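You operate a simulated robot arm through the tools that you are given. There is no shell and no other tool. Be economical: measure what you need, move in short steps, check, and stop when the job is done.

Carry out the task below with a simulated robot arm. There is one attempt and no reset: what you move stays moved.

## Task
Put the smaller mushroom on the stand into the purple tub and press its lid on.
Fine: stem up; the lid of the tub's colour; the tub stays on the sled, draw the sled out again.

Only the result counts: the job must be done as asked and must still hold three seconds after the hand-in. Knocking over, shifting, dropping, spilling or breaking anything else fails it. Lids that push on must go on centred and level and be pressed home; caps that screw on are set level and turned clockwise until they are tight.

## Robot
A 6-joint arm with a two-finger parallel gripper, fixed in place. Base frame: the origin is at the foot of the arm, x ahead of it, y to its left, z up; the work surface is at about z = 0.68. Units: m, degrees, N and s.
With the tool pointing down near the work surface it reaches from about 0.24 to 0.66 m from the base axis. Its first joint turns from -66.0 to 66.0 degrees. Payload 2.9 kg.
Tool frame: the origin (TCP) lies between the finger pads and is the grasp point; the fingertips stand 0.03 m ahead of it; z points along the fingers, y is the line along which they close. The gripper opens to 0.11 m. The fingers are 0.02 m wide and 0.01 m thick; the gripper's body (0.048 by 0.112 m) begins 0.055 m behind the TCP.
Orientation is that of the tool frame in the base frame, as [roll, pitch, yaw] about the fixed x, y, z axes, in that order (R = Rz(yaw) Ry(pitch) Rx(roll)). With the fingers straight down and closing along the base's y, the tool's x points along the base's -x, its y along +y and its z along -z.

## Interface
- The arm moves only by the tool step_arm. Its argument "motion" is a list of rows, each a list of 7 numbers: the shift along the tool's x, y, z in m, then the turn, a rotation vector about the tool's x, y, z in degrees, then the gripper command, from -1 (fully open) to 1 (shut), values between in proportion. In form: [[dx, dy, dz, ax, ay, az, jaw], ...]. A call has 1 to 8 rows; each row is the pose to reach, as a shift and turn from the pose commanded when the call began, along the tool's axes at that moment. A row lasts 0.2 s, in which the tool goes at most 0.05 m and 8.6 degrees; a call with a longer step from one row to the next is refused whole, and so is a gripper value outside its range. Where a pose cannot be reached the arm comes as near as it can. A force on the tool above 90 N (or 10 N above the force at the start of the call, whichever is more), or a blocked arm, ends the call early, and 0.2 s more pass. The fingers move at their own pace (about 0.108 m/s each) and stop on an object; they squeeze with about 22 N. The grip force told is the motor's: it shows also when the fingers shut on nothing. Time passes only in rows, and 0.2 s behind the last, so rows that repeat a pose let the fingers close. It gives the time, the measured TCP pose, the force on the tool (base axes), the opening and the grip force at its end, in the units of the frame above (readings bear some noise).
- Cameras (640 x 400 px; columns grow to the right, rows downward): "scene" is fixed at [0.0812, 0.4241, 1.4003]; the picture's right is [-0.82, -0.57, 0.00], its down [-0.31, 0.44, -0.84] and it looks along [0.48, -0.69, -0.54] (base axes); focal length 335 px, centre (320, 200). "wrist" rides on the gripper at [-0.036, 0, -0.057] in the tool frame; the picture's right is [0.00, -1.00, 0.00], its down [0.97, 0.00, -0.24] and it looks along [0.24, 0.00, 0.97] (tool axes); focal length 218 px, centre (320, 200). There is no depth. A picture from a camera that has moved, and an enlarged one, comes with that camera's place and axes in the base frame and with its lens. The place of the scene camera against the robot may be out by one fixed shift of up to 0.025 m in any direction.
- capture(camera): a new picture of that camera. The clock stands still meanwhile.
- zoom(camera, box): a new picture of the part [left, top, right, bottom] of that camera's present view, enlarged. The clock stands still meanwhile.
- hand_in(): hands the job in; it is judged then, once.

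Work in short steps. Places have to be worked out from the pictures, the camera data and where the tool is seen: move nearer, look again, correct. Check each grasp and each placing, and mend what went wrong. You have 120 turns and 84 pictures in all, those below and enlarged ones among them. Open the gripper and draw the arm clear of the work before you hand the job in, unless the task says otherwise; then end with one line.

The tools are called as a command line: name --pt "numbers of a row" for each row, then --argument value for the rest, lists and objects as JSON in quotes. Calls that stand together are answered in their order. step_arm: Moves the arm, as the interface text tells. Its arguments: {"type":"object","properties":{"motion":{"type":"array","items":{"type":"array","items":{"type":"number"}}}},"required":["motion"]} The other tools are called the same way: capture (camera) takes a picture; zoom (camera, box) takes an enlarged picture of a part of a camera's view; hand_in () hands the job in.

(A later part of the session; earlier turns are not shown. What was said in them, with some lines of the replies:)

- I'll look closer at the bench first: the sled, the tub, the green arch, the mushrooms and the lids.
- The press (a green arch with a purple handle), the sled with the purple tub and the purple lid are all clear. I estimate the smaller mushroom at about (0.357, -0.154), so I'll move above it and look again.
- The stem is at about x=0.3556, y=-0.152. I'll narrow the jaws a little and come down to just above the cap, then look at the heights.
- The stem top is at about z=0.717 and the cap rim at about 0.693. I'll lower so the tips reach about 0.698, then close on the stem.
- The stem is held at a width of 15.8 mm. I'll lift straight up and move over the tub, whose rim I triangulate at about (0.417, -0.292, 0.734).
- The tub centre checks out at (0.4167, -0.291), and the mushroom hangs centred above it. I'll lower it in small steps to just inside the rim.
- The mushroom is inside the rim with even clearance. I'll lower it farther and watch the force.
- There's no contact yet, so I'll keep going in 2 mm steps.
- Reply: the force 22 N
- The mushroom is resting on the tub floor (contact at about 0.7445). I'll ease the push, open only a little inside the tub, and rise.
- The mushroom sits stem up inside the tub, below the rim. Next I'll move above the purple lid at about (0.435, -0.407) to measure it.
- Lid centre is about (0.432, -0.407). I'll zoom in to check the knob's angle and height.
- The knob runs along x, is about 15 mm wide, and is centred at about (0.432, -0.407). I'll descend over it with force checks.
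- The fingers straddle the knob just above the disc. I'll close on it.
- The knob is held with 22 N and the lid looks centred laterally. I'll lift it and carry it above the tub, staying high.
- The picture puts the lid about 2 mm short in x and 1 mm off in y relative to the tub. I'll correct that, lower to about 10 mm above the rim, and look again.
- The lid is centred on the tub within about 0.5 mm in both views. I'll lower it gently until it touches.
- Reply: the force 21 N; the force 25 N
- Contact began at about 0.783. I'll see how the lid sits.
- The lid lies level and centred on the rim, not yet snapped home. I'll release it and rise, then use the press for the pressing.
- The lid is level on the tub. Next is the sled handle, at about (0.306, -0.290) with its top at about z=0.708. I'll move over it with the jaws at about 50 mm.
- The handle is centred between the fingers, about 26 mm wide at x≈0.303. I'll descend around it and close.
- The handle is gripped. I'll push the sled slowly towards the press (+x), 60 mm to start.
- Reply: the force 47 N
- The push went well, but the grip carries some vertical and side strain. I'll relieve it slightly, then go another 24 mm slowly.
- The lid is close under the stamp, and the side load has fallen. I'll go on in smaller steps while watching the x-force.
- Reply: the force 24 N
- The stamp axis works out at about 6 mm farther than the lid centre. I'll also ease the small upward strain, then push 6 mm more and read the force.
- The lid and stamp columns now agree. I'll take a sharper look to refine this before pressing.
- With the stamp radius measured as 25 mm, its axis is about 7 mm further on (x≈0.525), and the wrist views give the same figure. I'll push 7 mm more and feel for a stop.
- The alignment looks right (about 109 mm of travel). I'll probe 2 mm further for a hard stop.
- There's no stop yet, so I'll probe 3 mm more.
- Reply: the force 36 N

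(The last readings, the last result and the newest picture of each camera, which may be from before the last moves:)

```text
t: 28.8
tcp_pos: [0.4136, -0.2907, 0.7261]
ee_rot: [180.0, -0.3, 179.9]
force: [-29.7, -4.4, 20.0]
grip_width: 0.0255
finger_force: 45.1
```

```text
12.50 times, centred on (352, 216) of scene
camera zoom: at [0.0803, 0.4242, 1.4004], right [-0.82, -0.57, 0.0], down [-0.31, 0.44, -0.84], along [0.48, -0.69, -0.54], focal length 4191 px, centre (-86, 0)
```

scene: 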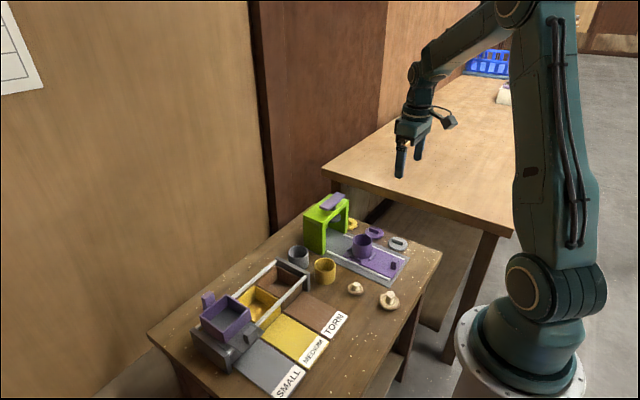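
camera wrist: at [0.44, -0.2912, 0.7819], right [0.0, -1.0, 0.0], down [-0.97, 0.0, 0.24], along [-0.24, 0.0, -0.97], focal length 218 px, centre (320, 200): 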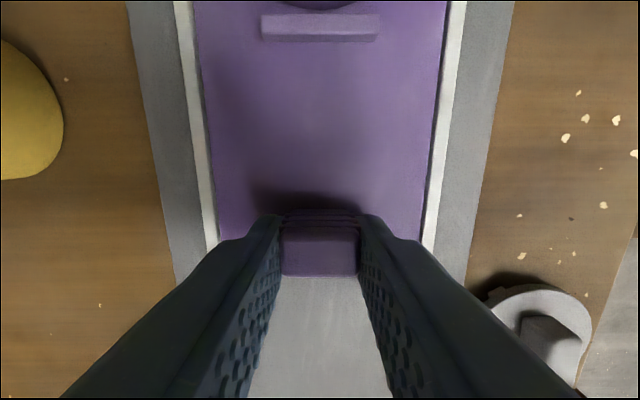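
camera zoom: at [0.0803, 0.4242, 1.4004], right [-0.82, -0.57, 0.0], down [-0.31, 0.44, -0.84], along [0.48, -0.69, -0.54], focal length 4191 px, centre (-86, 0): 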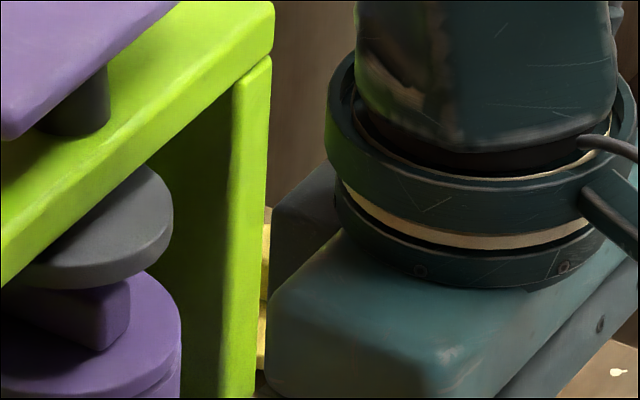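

The stop is felt (-30 N in x), so the sled is fully in. I'll relax, release the handle and rise clear.

step_arm --pt "0.0025 0 0 0 0 0 1" --pt "0.0025 0 0 0 0 0 0.6" --pt "0.0025 0 0 0 0 0 0.2" --pt "0.0025 0 0 0 0 0 0.2" --pt "0.0025 0 -0.04 0 0 0 0.2" --pt "0.0025 0 -0.085 0 0 0 0.2" --pt "0.0025 0 -0.13 0 0 0 0.6" --pt "0.0025 0 -0.17 0 0 0 1"

step_arm --pt "0 0 -0.04 0 0 0 1" --pt "-0.02 0 -0.06 0 0 0 1" --pt "-0.03 0 -0.06 0 0 0 1"

capture --camera "wrist"

zoom --camera "scene" --box '[290, 160, 430, 290]'

```text
t: 30.6
tcp_pos: [0.4127, -0.2915, 0.8975]
ee_rot: [-179.9, 0.0, 180.0]
force: [-0.5, -0.5, -0.1]
grip_width: 0.0002
finger_force: 22.2
```

```text
t: 31.4
tcp_pos: [0.444, -0.2896, 0.9575]
ee_rot: [179.9, -0.1, 179.9]
force: [-0.2, 1.0, 0.0]
grip_width: 0.0
finger_force: 22.4
```

```text
40 pictures are left
camera wrist: at [0.48, -0.2908, 1.0135], right [0.0, -1.0, 0.0], down [-0.97, 0.0, 0.24], along [-0.24, 0.0, -0.97], focal length 218 px, centre (320, 200)
```

wrist: 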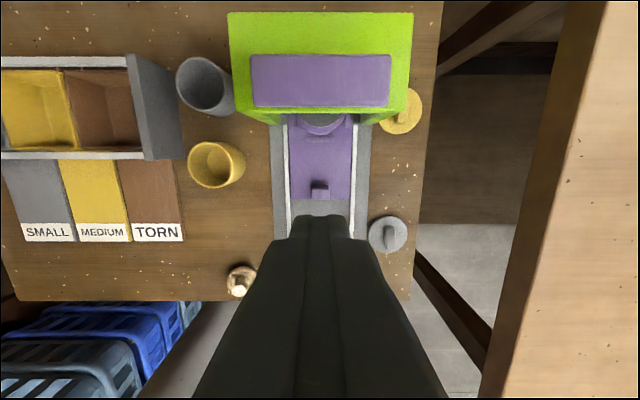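

```text
3.08 times, centred on (360, 225) of scene
camera zoom: at [0.0812, 0.4241, 1.4003], right [-0.82, -0.57, 0.0], down [-0.31, 0.44, -0.84], along [0.48, -0.69, -0.54], focal length 1032 px, centre (197, 123)
```

zoom: 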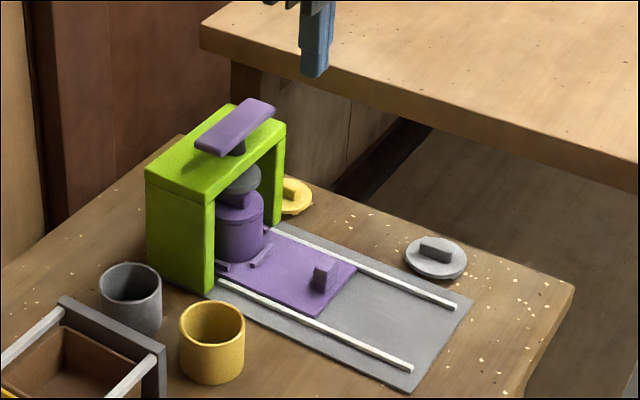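

The bar's centre is at about (0.526, -0.291), with its top at about z=0.845. I'll place the closed fingertips over it at about 0.87.

step_arm --pt "-0.04 0 0 0 0 0 1" --pt "-0.082 0 0.01 0 0 0 1" --pt "-0.082 0 0.04 0 0 0 1" --pt "-0.082 0 0.055 0 0 0 1" --pt "-0.082 0 0.055 0 0 0 1"

zoom --camera "scene" --box '[310, 150, 400, 250]'

capture --camera "wrist"

```text
t: 32.6
tcp_pos: [0.5257, -0.2899, 0.9003]
ee_rot: [-179.9, 0.0, -180.0]
force: [0.6, 0.0, 0.5]
grip_width: 0.0001
finger_force: 22.4
```

```text
4.00 times, centred on (355, 200) of scene
camera zoom: at [0.0812, 0.4241, 1.4003], right [-0.82, -0.57, 0.0], down [-0.31, 0.44, -0.84], along [0.48, -0.69, -0.54], focal length 1341 px, centre (180, 200)
```

zoom: 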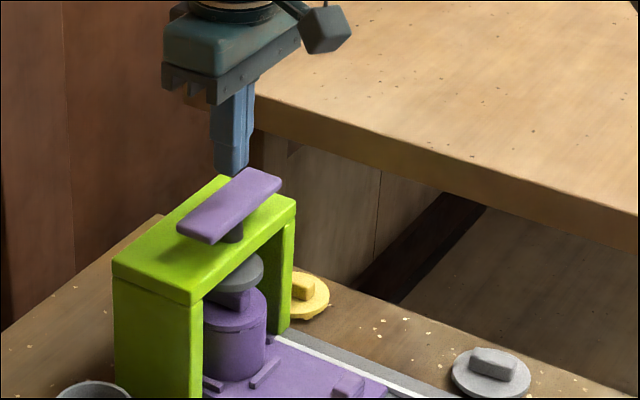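

```text
37 pictures are left
camera wrist: at [0.5612, -0.2906, 0.9574], right [0.0, -1.0, 0.0], down [-0.97, 0.0, 0.24], along [-0.24, 0.0, -0.97], focal length 218 px, centre (320, 200)
```

wrist: 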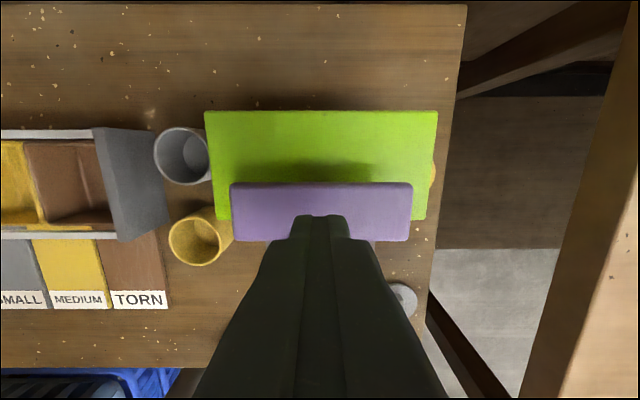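

The tips are over the middle of the bar. I'll come down to the bar and feel for contact.

step_arm --pt "-0.001 0 0.01 0 0 0 1" --pt "-0.001 0 0.02 0 0 0 1" --pt "-0.001 0 0.025 0 0 0 1"

step_arm --pt "0 0 0.005 0 0 0 1"

step_arm --pt "0 0 0.005 0 0 0 1"

```text
t: 33.4
tcp_pos: [0.5259, -0.2895, 0.8761]
ee_rot: [180.0, 0.1, -180.0]
force: [0.0, -0.5, -0.3]
grip_width: 0.0
finger_force: 21.3
```

```text
t: 33.8
tcp_pos: [0.5256, -0.2897, 0.8721]
ee_rot: [-180.0, 0.0, 180.0]
force: [-0.6, 1.1, 0.8]
grip_width: 0.0
finger_force: 21.7
```

```text
t: 34.2
tcp_pos: [0.5258, -0.2891, 0.867]
ee_rot: [-180.0, 0.1, -180.0]
force: [0.1, 0.8, 2.7]
grip_width: 0.0
finger_force: 22.4
```

Light contact is starting (about 2.7 N, perhaps a return spring). I'll continue pressing step by step.

step_arm --pt "0 0 0.004 0 0 0 1"

step_arm --pt "0 0 0.004 0 0 0 1"

step_arm --pt "0 0 0.004 0 0 0 1"

zoom --camera "scene" --box '[320, 190, 380, 250]'

```text
t: 34.6
tcp_pos: [0.5267, -0.2912, 0.8637]
ee_rot: [-180.0, -0.1, -180.0]
force: [-2.6, 0.6, 4.6]
grip_width: 0.0001
finger_force: 22.0
```

```text
t: 35.0
tcp_pos: [0.5258, -0.2899, 0.8585]
ee_rot: [179.9, -0.1, 179.9]
force: [-6.8, 1.7, 12.7]
grip_width: 0.0002
finger_force: 22.4
```

```text
t: 35.4
tcp_pos: [0.5261, -0.2902, 0.8578]
ee_rot: [-179.9, 0.0, 179.9]
force: [-23.1, 5.7, 44.4]
grip_width: 0.0002
finger_force: 21.7
```

```text
6.67 times, centred on (350, 220) of scene
camera zoom: at [0.0799, 0.4246, 1.4002], right [-0.82, -0.57, 0.0], down [-0.31, 0.44, -0.84], along [0.48, -0.69, -0.54], focal length 2235 px, centre (120, 67)
```

zoom: 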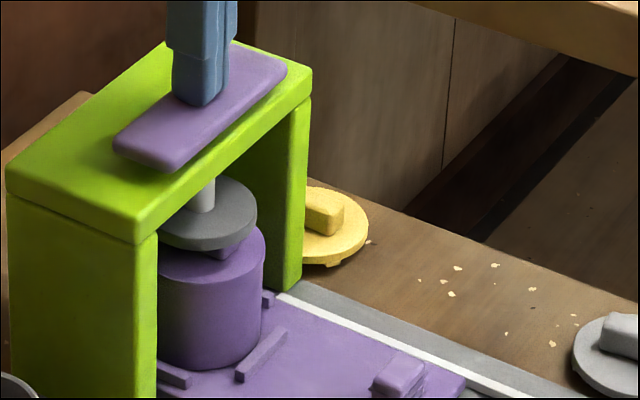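

The stamp is on the knob at 44 N. I'll press on in 2 mm steps and watch for the lid to give.

step_arm --pt "0 0 0.002 0 0 0 1"

step_arm --pt "0 0 0.002 0 0 0 1"

step_arm --pt "0 0 0.002 0 0 0 1"

```text
t: 35.8
tcp_pos: [0.5268, -0.2904, 0.8575]
ee_rot: [-179.8, 0.2, 179.9]
force: [-24.9, 7.0, 54.1]
grip_width: 0.0001
finger_force: 21.6
```

```text
t: 36.2
tcp_pos: [0.526, -0.2899, 0.8589]
ee_rot: [-179.8, 0.3, 179.9]
force: [-26.7, 7.8, 64.7]
grip_width: 0.0
finger_force: 22.4
```

```text
t: 36.6
tcp_pos: [0.5261, -0.2905, 0.8589]
ee_rot: [-179.8, 0.3, 180.0]
force: [-28.9, 10.9, 74.6]
grip_width: 0.0002
finger_force: 21.8
```

At 75 N the bar isn't moving further. I'll check the lid gap.

zoom --camera "scene" --box '[330, 205, 365, 240]'

```text
11.43 times, centred on (348, 222) of scene
camera zoom: at [0.0793, 0.425, 1.4001], right [-0.82, -0.57, 0.0], down [-0.31, 0.44, -0.84], along [0.48, -0.69, -0.54], focal length 3832 px, centre (6, -57)
```

zoom: 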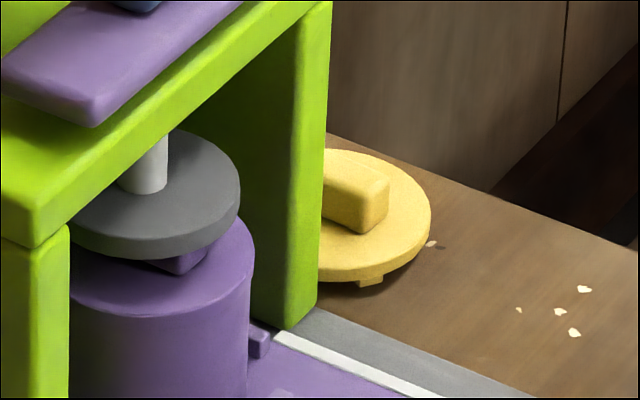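

The lid looks flush with no seam showing. I'll add a little more force, then ease off gradually.

step_arm --pt "0 0 0.002 0 0 0 1" --pt "0 0 0.002 0 0 0 1"

step_arm --pt "0 0 -0.006 0 0 0 1" --pt "0 0 -0.014 0 0 0 1" --pt "0 0 -0.025 0 0 0 1" --pt "0 0 -0.04 0 0 0 1" --pt "0 0 -0.07 0 0 0 1" --pt "0 0 -0.1 0 0 0 1"

zoom --camera "scene" --box '[320, 190, 380, 250]'

```text
t: 37.1
tcp_pos: [0.5275, -0.2919, 0.8592]
ee_rot: [-179.8, 0.4, 180.0]
force: [-6.9, 3.7, 16.1]
grip_width: 0.0002
finger_force: 21.8
stopped in row 2: the force on the tool passed its limit (the readings are from after the stop); the commanded pose is now the measured one
```

```text
t: 38.5
tcp_pos: [0.5265, -0.2913, 0.9586]
ee_rot: [-179.8, 0.4, -179.9]
force: [-0.1, 0.1, -0.1]
grip_width: 0.0
finger_force: 21.9
```

```text
6.67 times, centred on (350, 220) of scene
camera zoom: at [0.0812, 0.4241, 1.4003], right [-0.82, -0.57, 0.0], down [-0.31, 0.44, -0.84], along [0.48, -0.69, -0.54], focal length 2235 px, centre (120, 67)
```

zoom: 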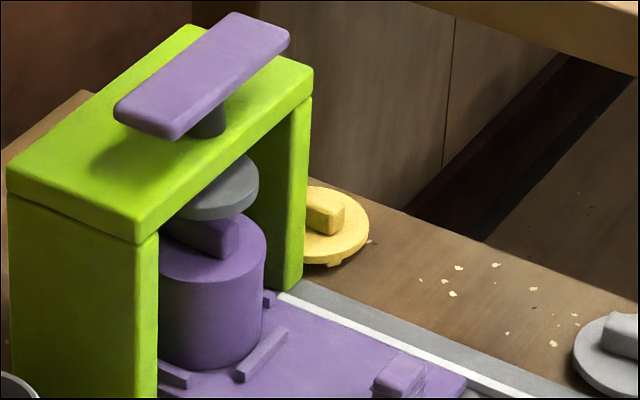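

The stamp has sprung back and the lid looks seated. Now I'll go back over the sled handle (x≈0.413), keeping high.

step_arm --pt "0.04 0 0 0 0 0 1" --pt "0.08 0 0 0 0 0 0.5" --pt "0.1135 0 0.02 0 0 0 0.1" --pt "0.1135 0 0.07 0 0 0 0.1" --pt "0.1135 0 0.12 0 0 0 0.1" --pt "0.1135 0 0.165 0 0 0 0.1" --pt "0.1135 0 0.19 0 0 0 0.1" --pt "0.1135 0 0.19 0 0 0 0.1"

capture --camera "wrist"

```text
t: 40.3
tcp_pos: [0.4143, -0.2903, 0.7664]
ee_rot: [-179.9, 0.4, -179.9]
force: [-0.2, 0.1, -0.1]
grip_width: 0.0496
finger_force: 0.1
```

```text
33 pictures are left
camera wrist: at [0.4501, -0.2905, 0.8219], right [0.0, -1.0, 0.0], down [-0.97, 0.0, 0.23], along [-0.23, 0.0, -0.97], focal length 218 px, centre (320, 200)
```

wrist: 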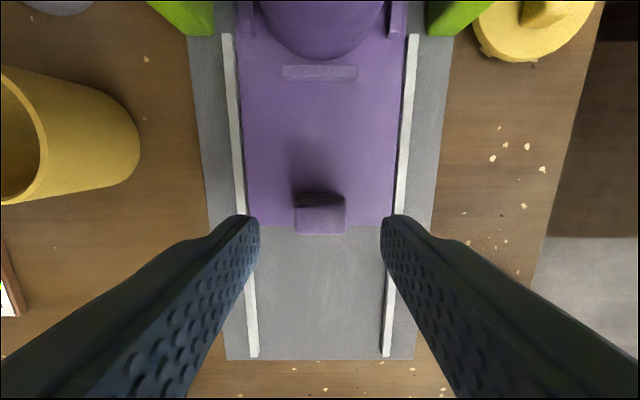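

The view of the handle matches the earlier one. I'll descend and grip it as before.

step_arm --pt "0.003 0 0.02 0 -0.4 0 0.1" --pt "0.003 0 0.035 0 -0.4 0 0.1" --pt "0.003 0 0.0405 0 -0.4 0 0.1" --pt "0.003 0 0.0405 0 -0.4 0 0.5" --pt "0.003 0 0.0405 0 -0.4 0 1" --pt "0.003 0 0.0405 0 -0.4 0 1"

```text
t: 41.7
tcp_pos: [0.4125, -0.2896, 0.7254]
ee_rot: [-179.9, 0.8, -179.8]
force: [0.0, 5.5, 1.3]
grip_width: 0.0257
finger_force: 44.8
```

The handle is gripped. I'll draw the sled back 55 mm and check the strain.

step_arm --pt "0.003 0 0 0 0 0 1" --pt "0.01 0 0 0 0 0 1" --pt "0.019 0 0 0 0 0 1" --pt "0.028 0 0 0 0 0 1" --pt "0.037 0 0 0 0 0 1" --pt "0.046 0 0 0 0 0 1" --pt "0.052 0 0 0 0 0 1" --pt "0.055 0 0 0 0 0 1"

```text
t: 43.5
tcp_pos: [0.3568, -0.2891, 0.7258]
ee_rot: [179.9, 0.8, -179.9]
force: [1.1, 18.2, -7.7]
grip_width: 0.0259
finger_force: 45.5
```

It's moving freely. I'll ease the side force by 0.8 mm and draw it out the rest of the way.

step_arm --pt "0.003 0.0008 0 0 0 0 1" --pt "0.01 0.0008 0 0 0 0 1" --pt "0.019 0.0008 0 0 0 0 1" --pt "0.028 0.0008 0 0 0 0 1" --pt "0.037 0.0008 0 0 0 0 1" --pt "0.045 0.0008 0 0 0 0 1" --pt "0.05 0.0008 0 0 0 0 1" --pt "0.053 0.0008 0 0 0 0 1"

capture --camera "wrist"

zoom --camera "scene" --box '[320, 205, 410, 285]'

```text
t: 45.3
tcp_pos: [0.3035, -0.2894, 0.7243]
ee_rot: [-179.9, 1.0, -180.0]
force: [0.7, 20.8, 40.8]
grip_width: 0.0261
finger_force: 44.9
```

```text
32 pictures are left
camera wrist: at [0.3396, -0.291, 0.7819], right [0.0, -1.0, 0.0], down [-0.97, 0.0, 0.22], along [-0.22, 0.0, -0.97], focal length 218 px, centre (320, 200)
```

wrist: 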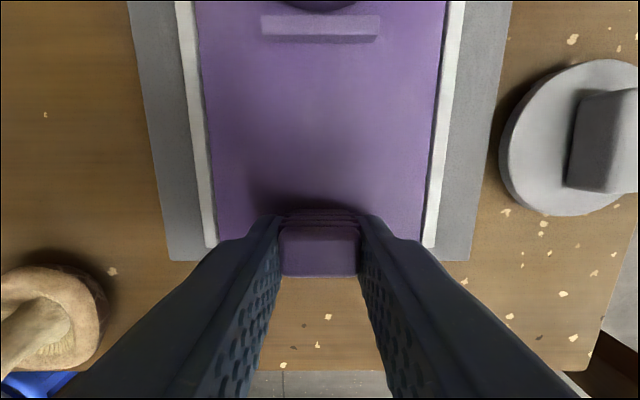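

```text
5.00 times, centred on (365, 245) of scene
camera zoom: at [0.0808, 0.4248, 1.4001], right [-0.82, -0.57, 0.0], down [-0.31, 0.44, -0.84], along [0.48, -0.69, -0.54], focal length 1676 px, centre (95, -25)
```

zoom: 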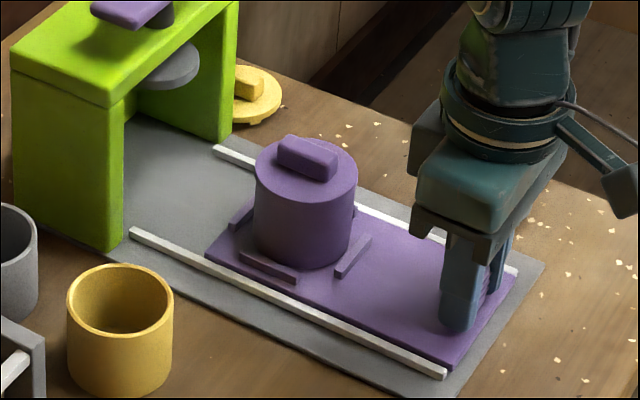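

The lid now sits flush with no seam. The sled is within about 1 mm of its start, so I'll ease the strain and pull the last bit to the end.

step_arm --pt "0.001 0.0008 -0.0015 0 0 0 1" --pt "0.002 0.0008 -0.0015 0 0 0 1" --pt "0.002 0.0008 -0.0015 0 0 0 1"

```text
t: 46.1
tcp_pos: [0.3012, -0.2899, 0.7255]
ee_rot: [-179.7, 0.9, -179.9]
force: [2.8, 5.4, 8.8]
grip_width: 0.0257
finger_force: 44.6
```

The sled is back at its start. I'll release the handle gently, rise clear and inspect.

step_arm --pt "0 0 0 0 0 0 0.6" --pt "0 0 0 0 0 0 0.1" --pt "0 0 0 0 0 0 0.1" --pt "0 0 -0.03 0 0 0 0.1" --pt "0 0 -0.075 0 0 0 0.1" --pt "0 0 -0.12 0 0 0 -0.5" --pt "0 0 -0.165 0 0 0 -1" --pt "0 0 -0.21 0 0 0 -1"

capture --camera "wrist"

zoom --camera "scene" --box '[335, 215, 405, 265]'

capture --camera "scene"

```text
t: 47.9
tcp_pos: [0.2982, -0.2901, 0.9372]
ee_rot: [-180.0, 0.6, -179.9]
force: [0.8, 0.0, 0.2]
grip_width: 0.1098
finger_force: 0.1
```

```text
30 pictures are left
camera wrist: at [0.3343, -0.2909, 0.9932], right [0.0, -1.0, 0.0], down [-0.97, 0.0, 0.23], along [-0.23, 0.0, -0.97], focal length 218 px, centre (320, 200)
```

wrist: 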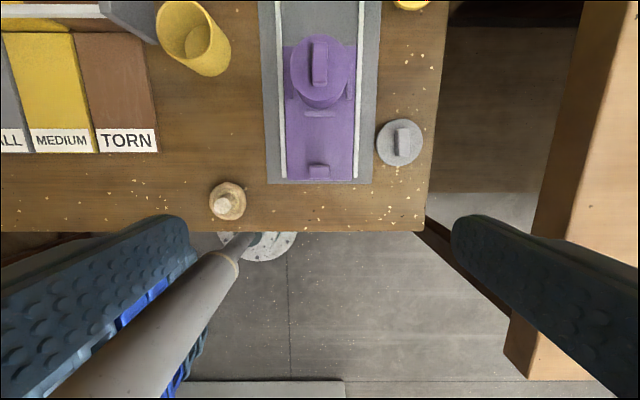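

```text
8.00 times, centred on (370, 240) of scene
camera zoom: at [0.0812, 0.4241, 1.4003], right [-0.82, -0.57, 0.0], down [-0.31, 0.44, -0.84], along [0.48, -0.69, -0.54], focal length 2682 px, centre (-80, -120)
```

zoom: 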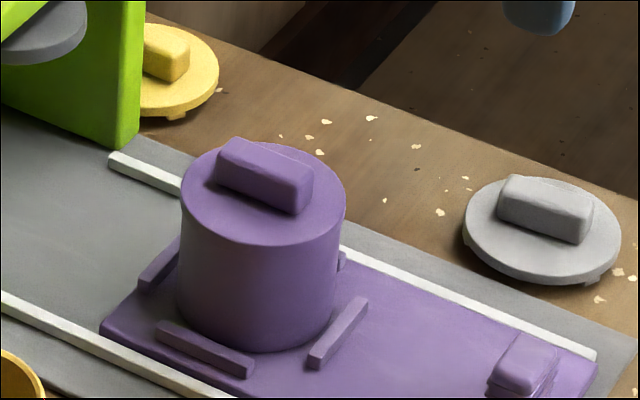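

```text
28 pictures are left
```

scene: 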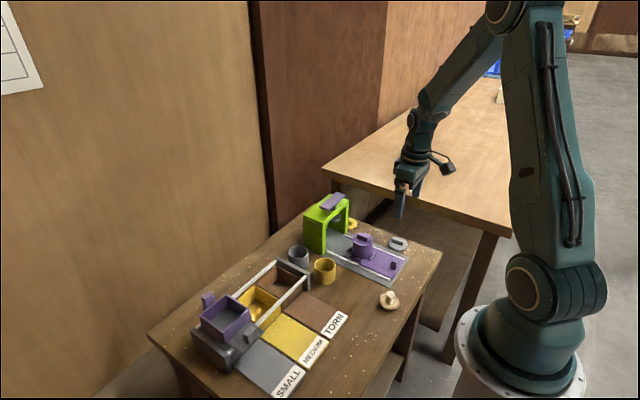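

The lid is flush and level, the tub is on the drawn-out sled, everything else is undisturbed, and the gripper is open and clear. I'm handing in.

hand_in

```text
The job is handed in.
```

I put the smaller mushroom stem up in the purple tub, pressed the purple lid flush with the press, drew the sled back out with the tub on it, and handed the job in.
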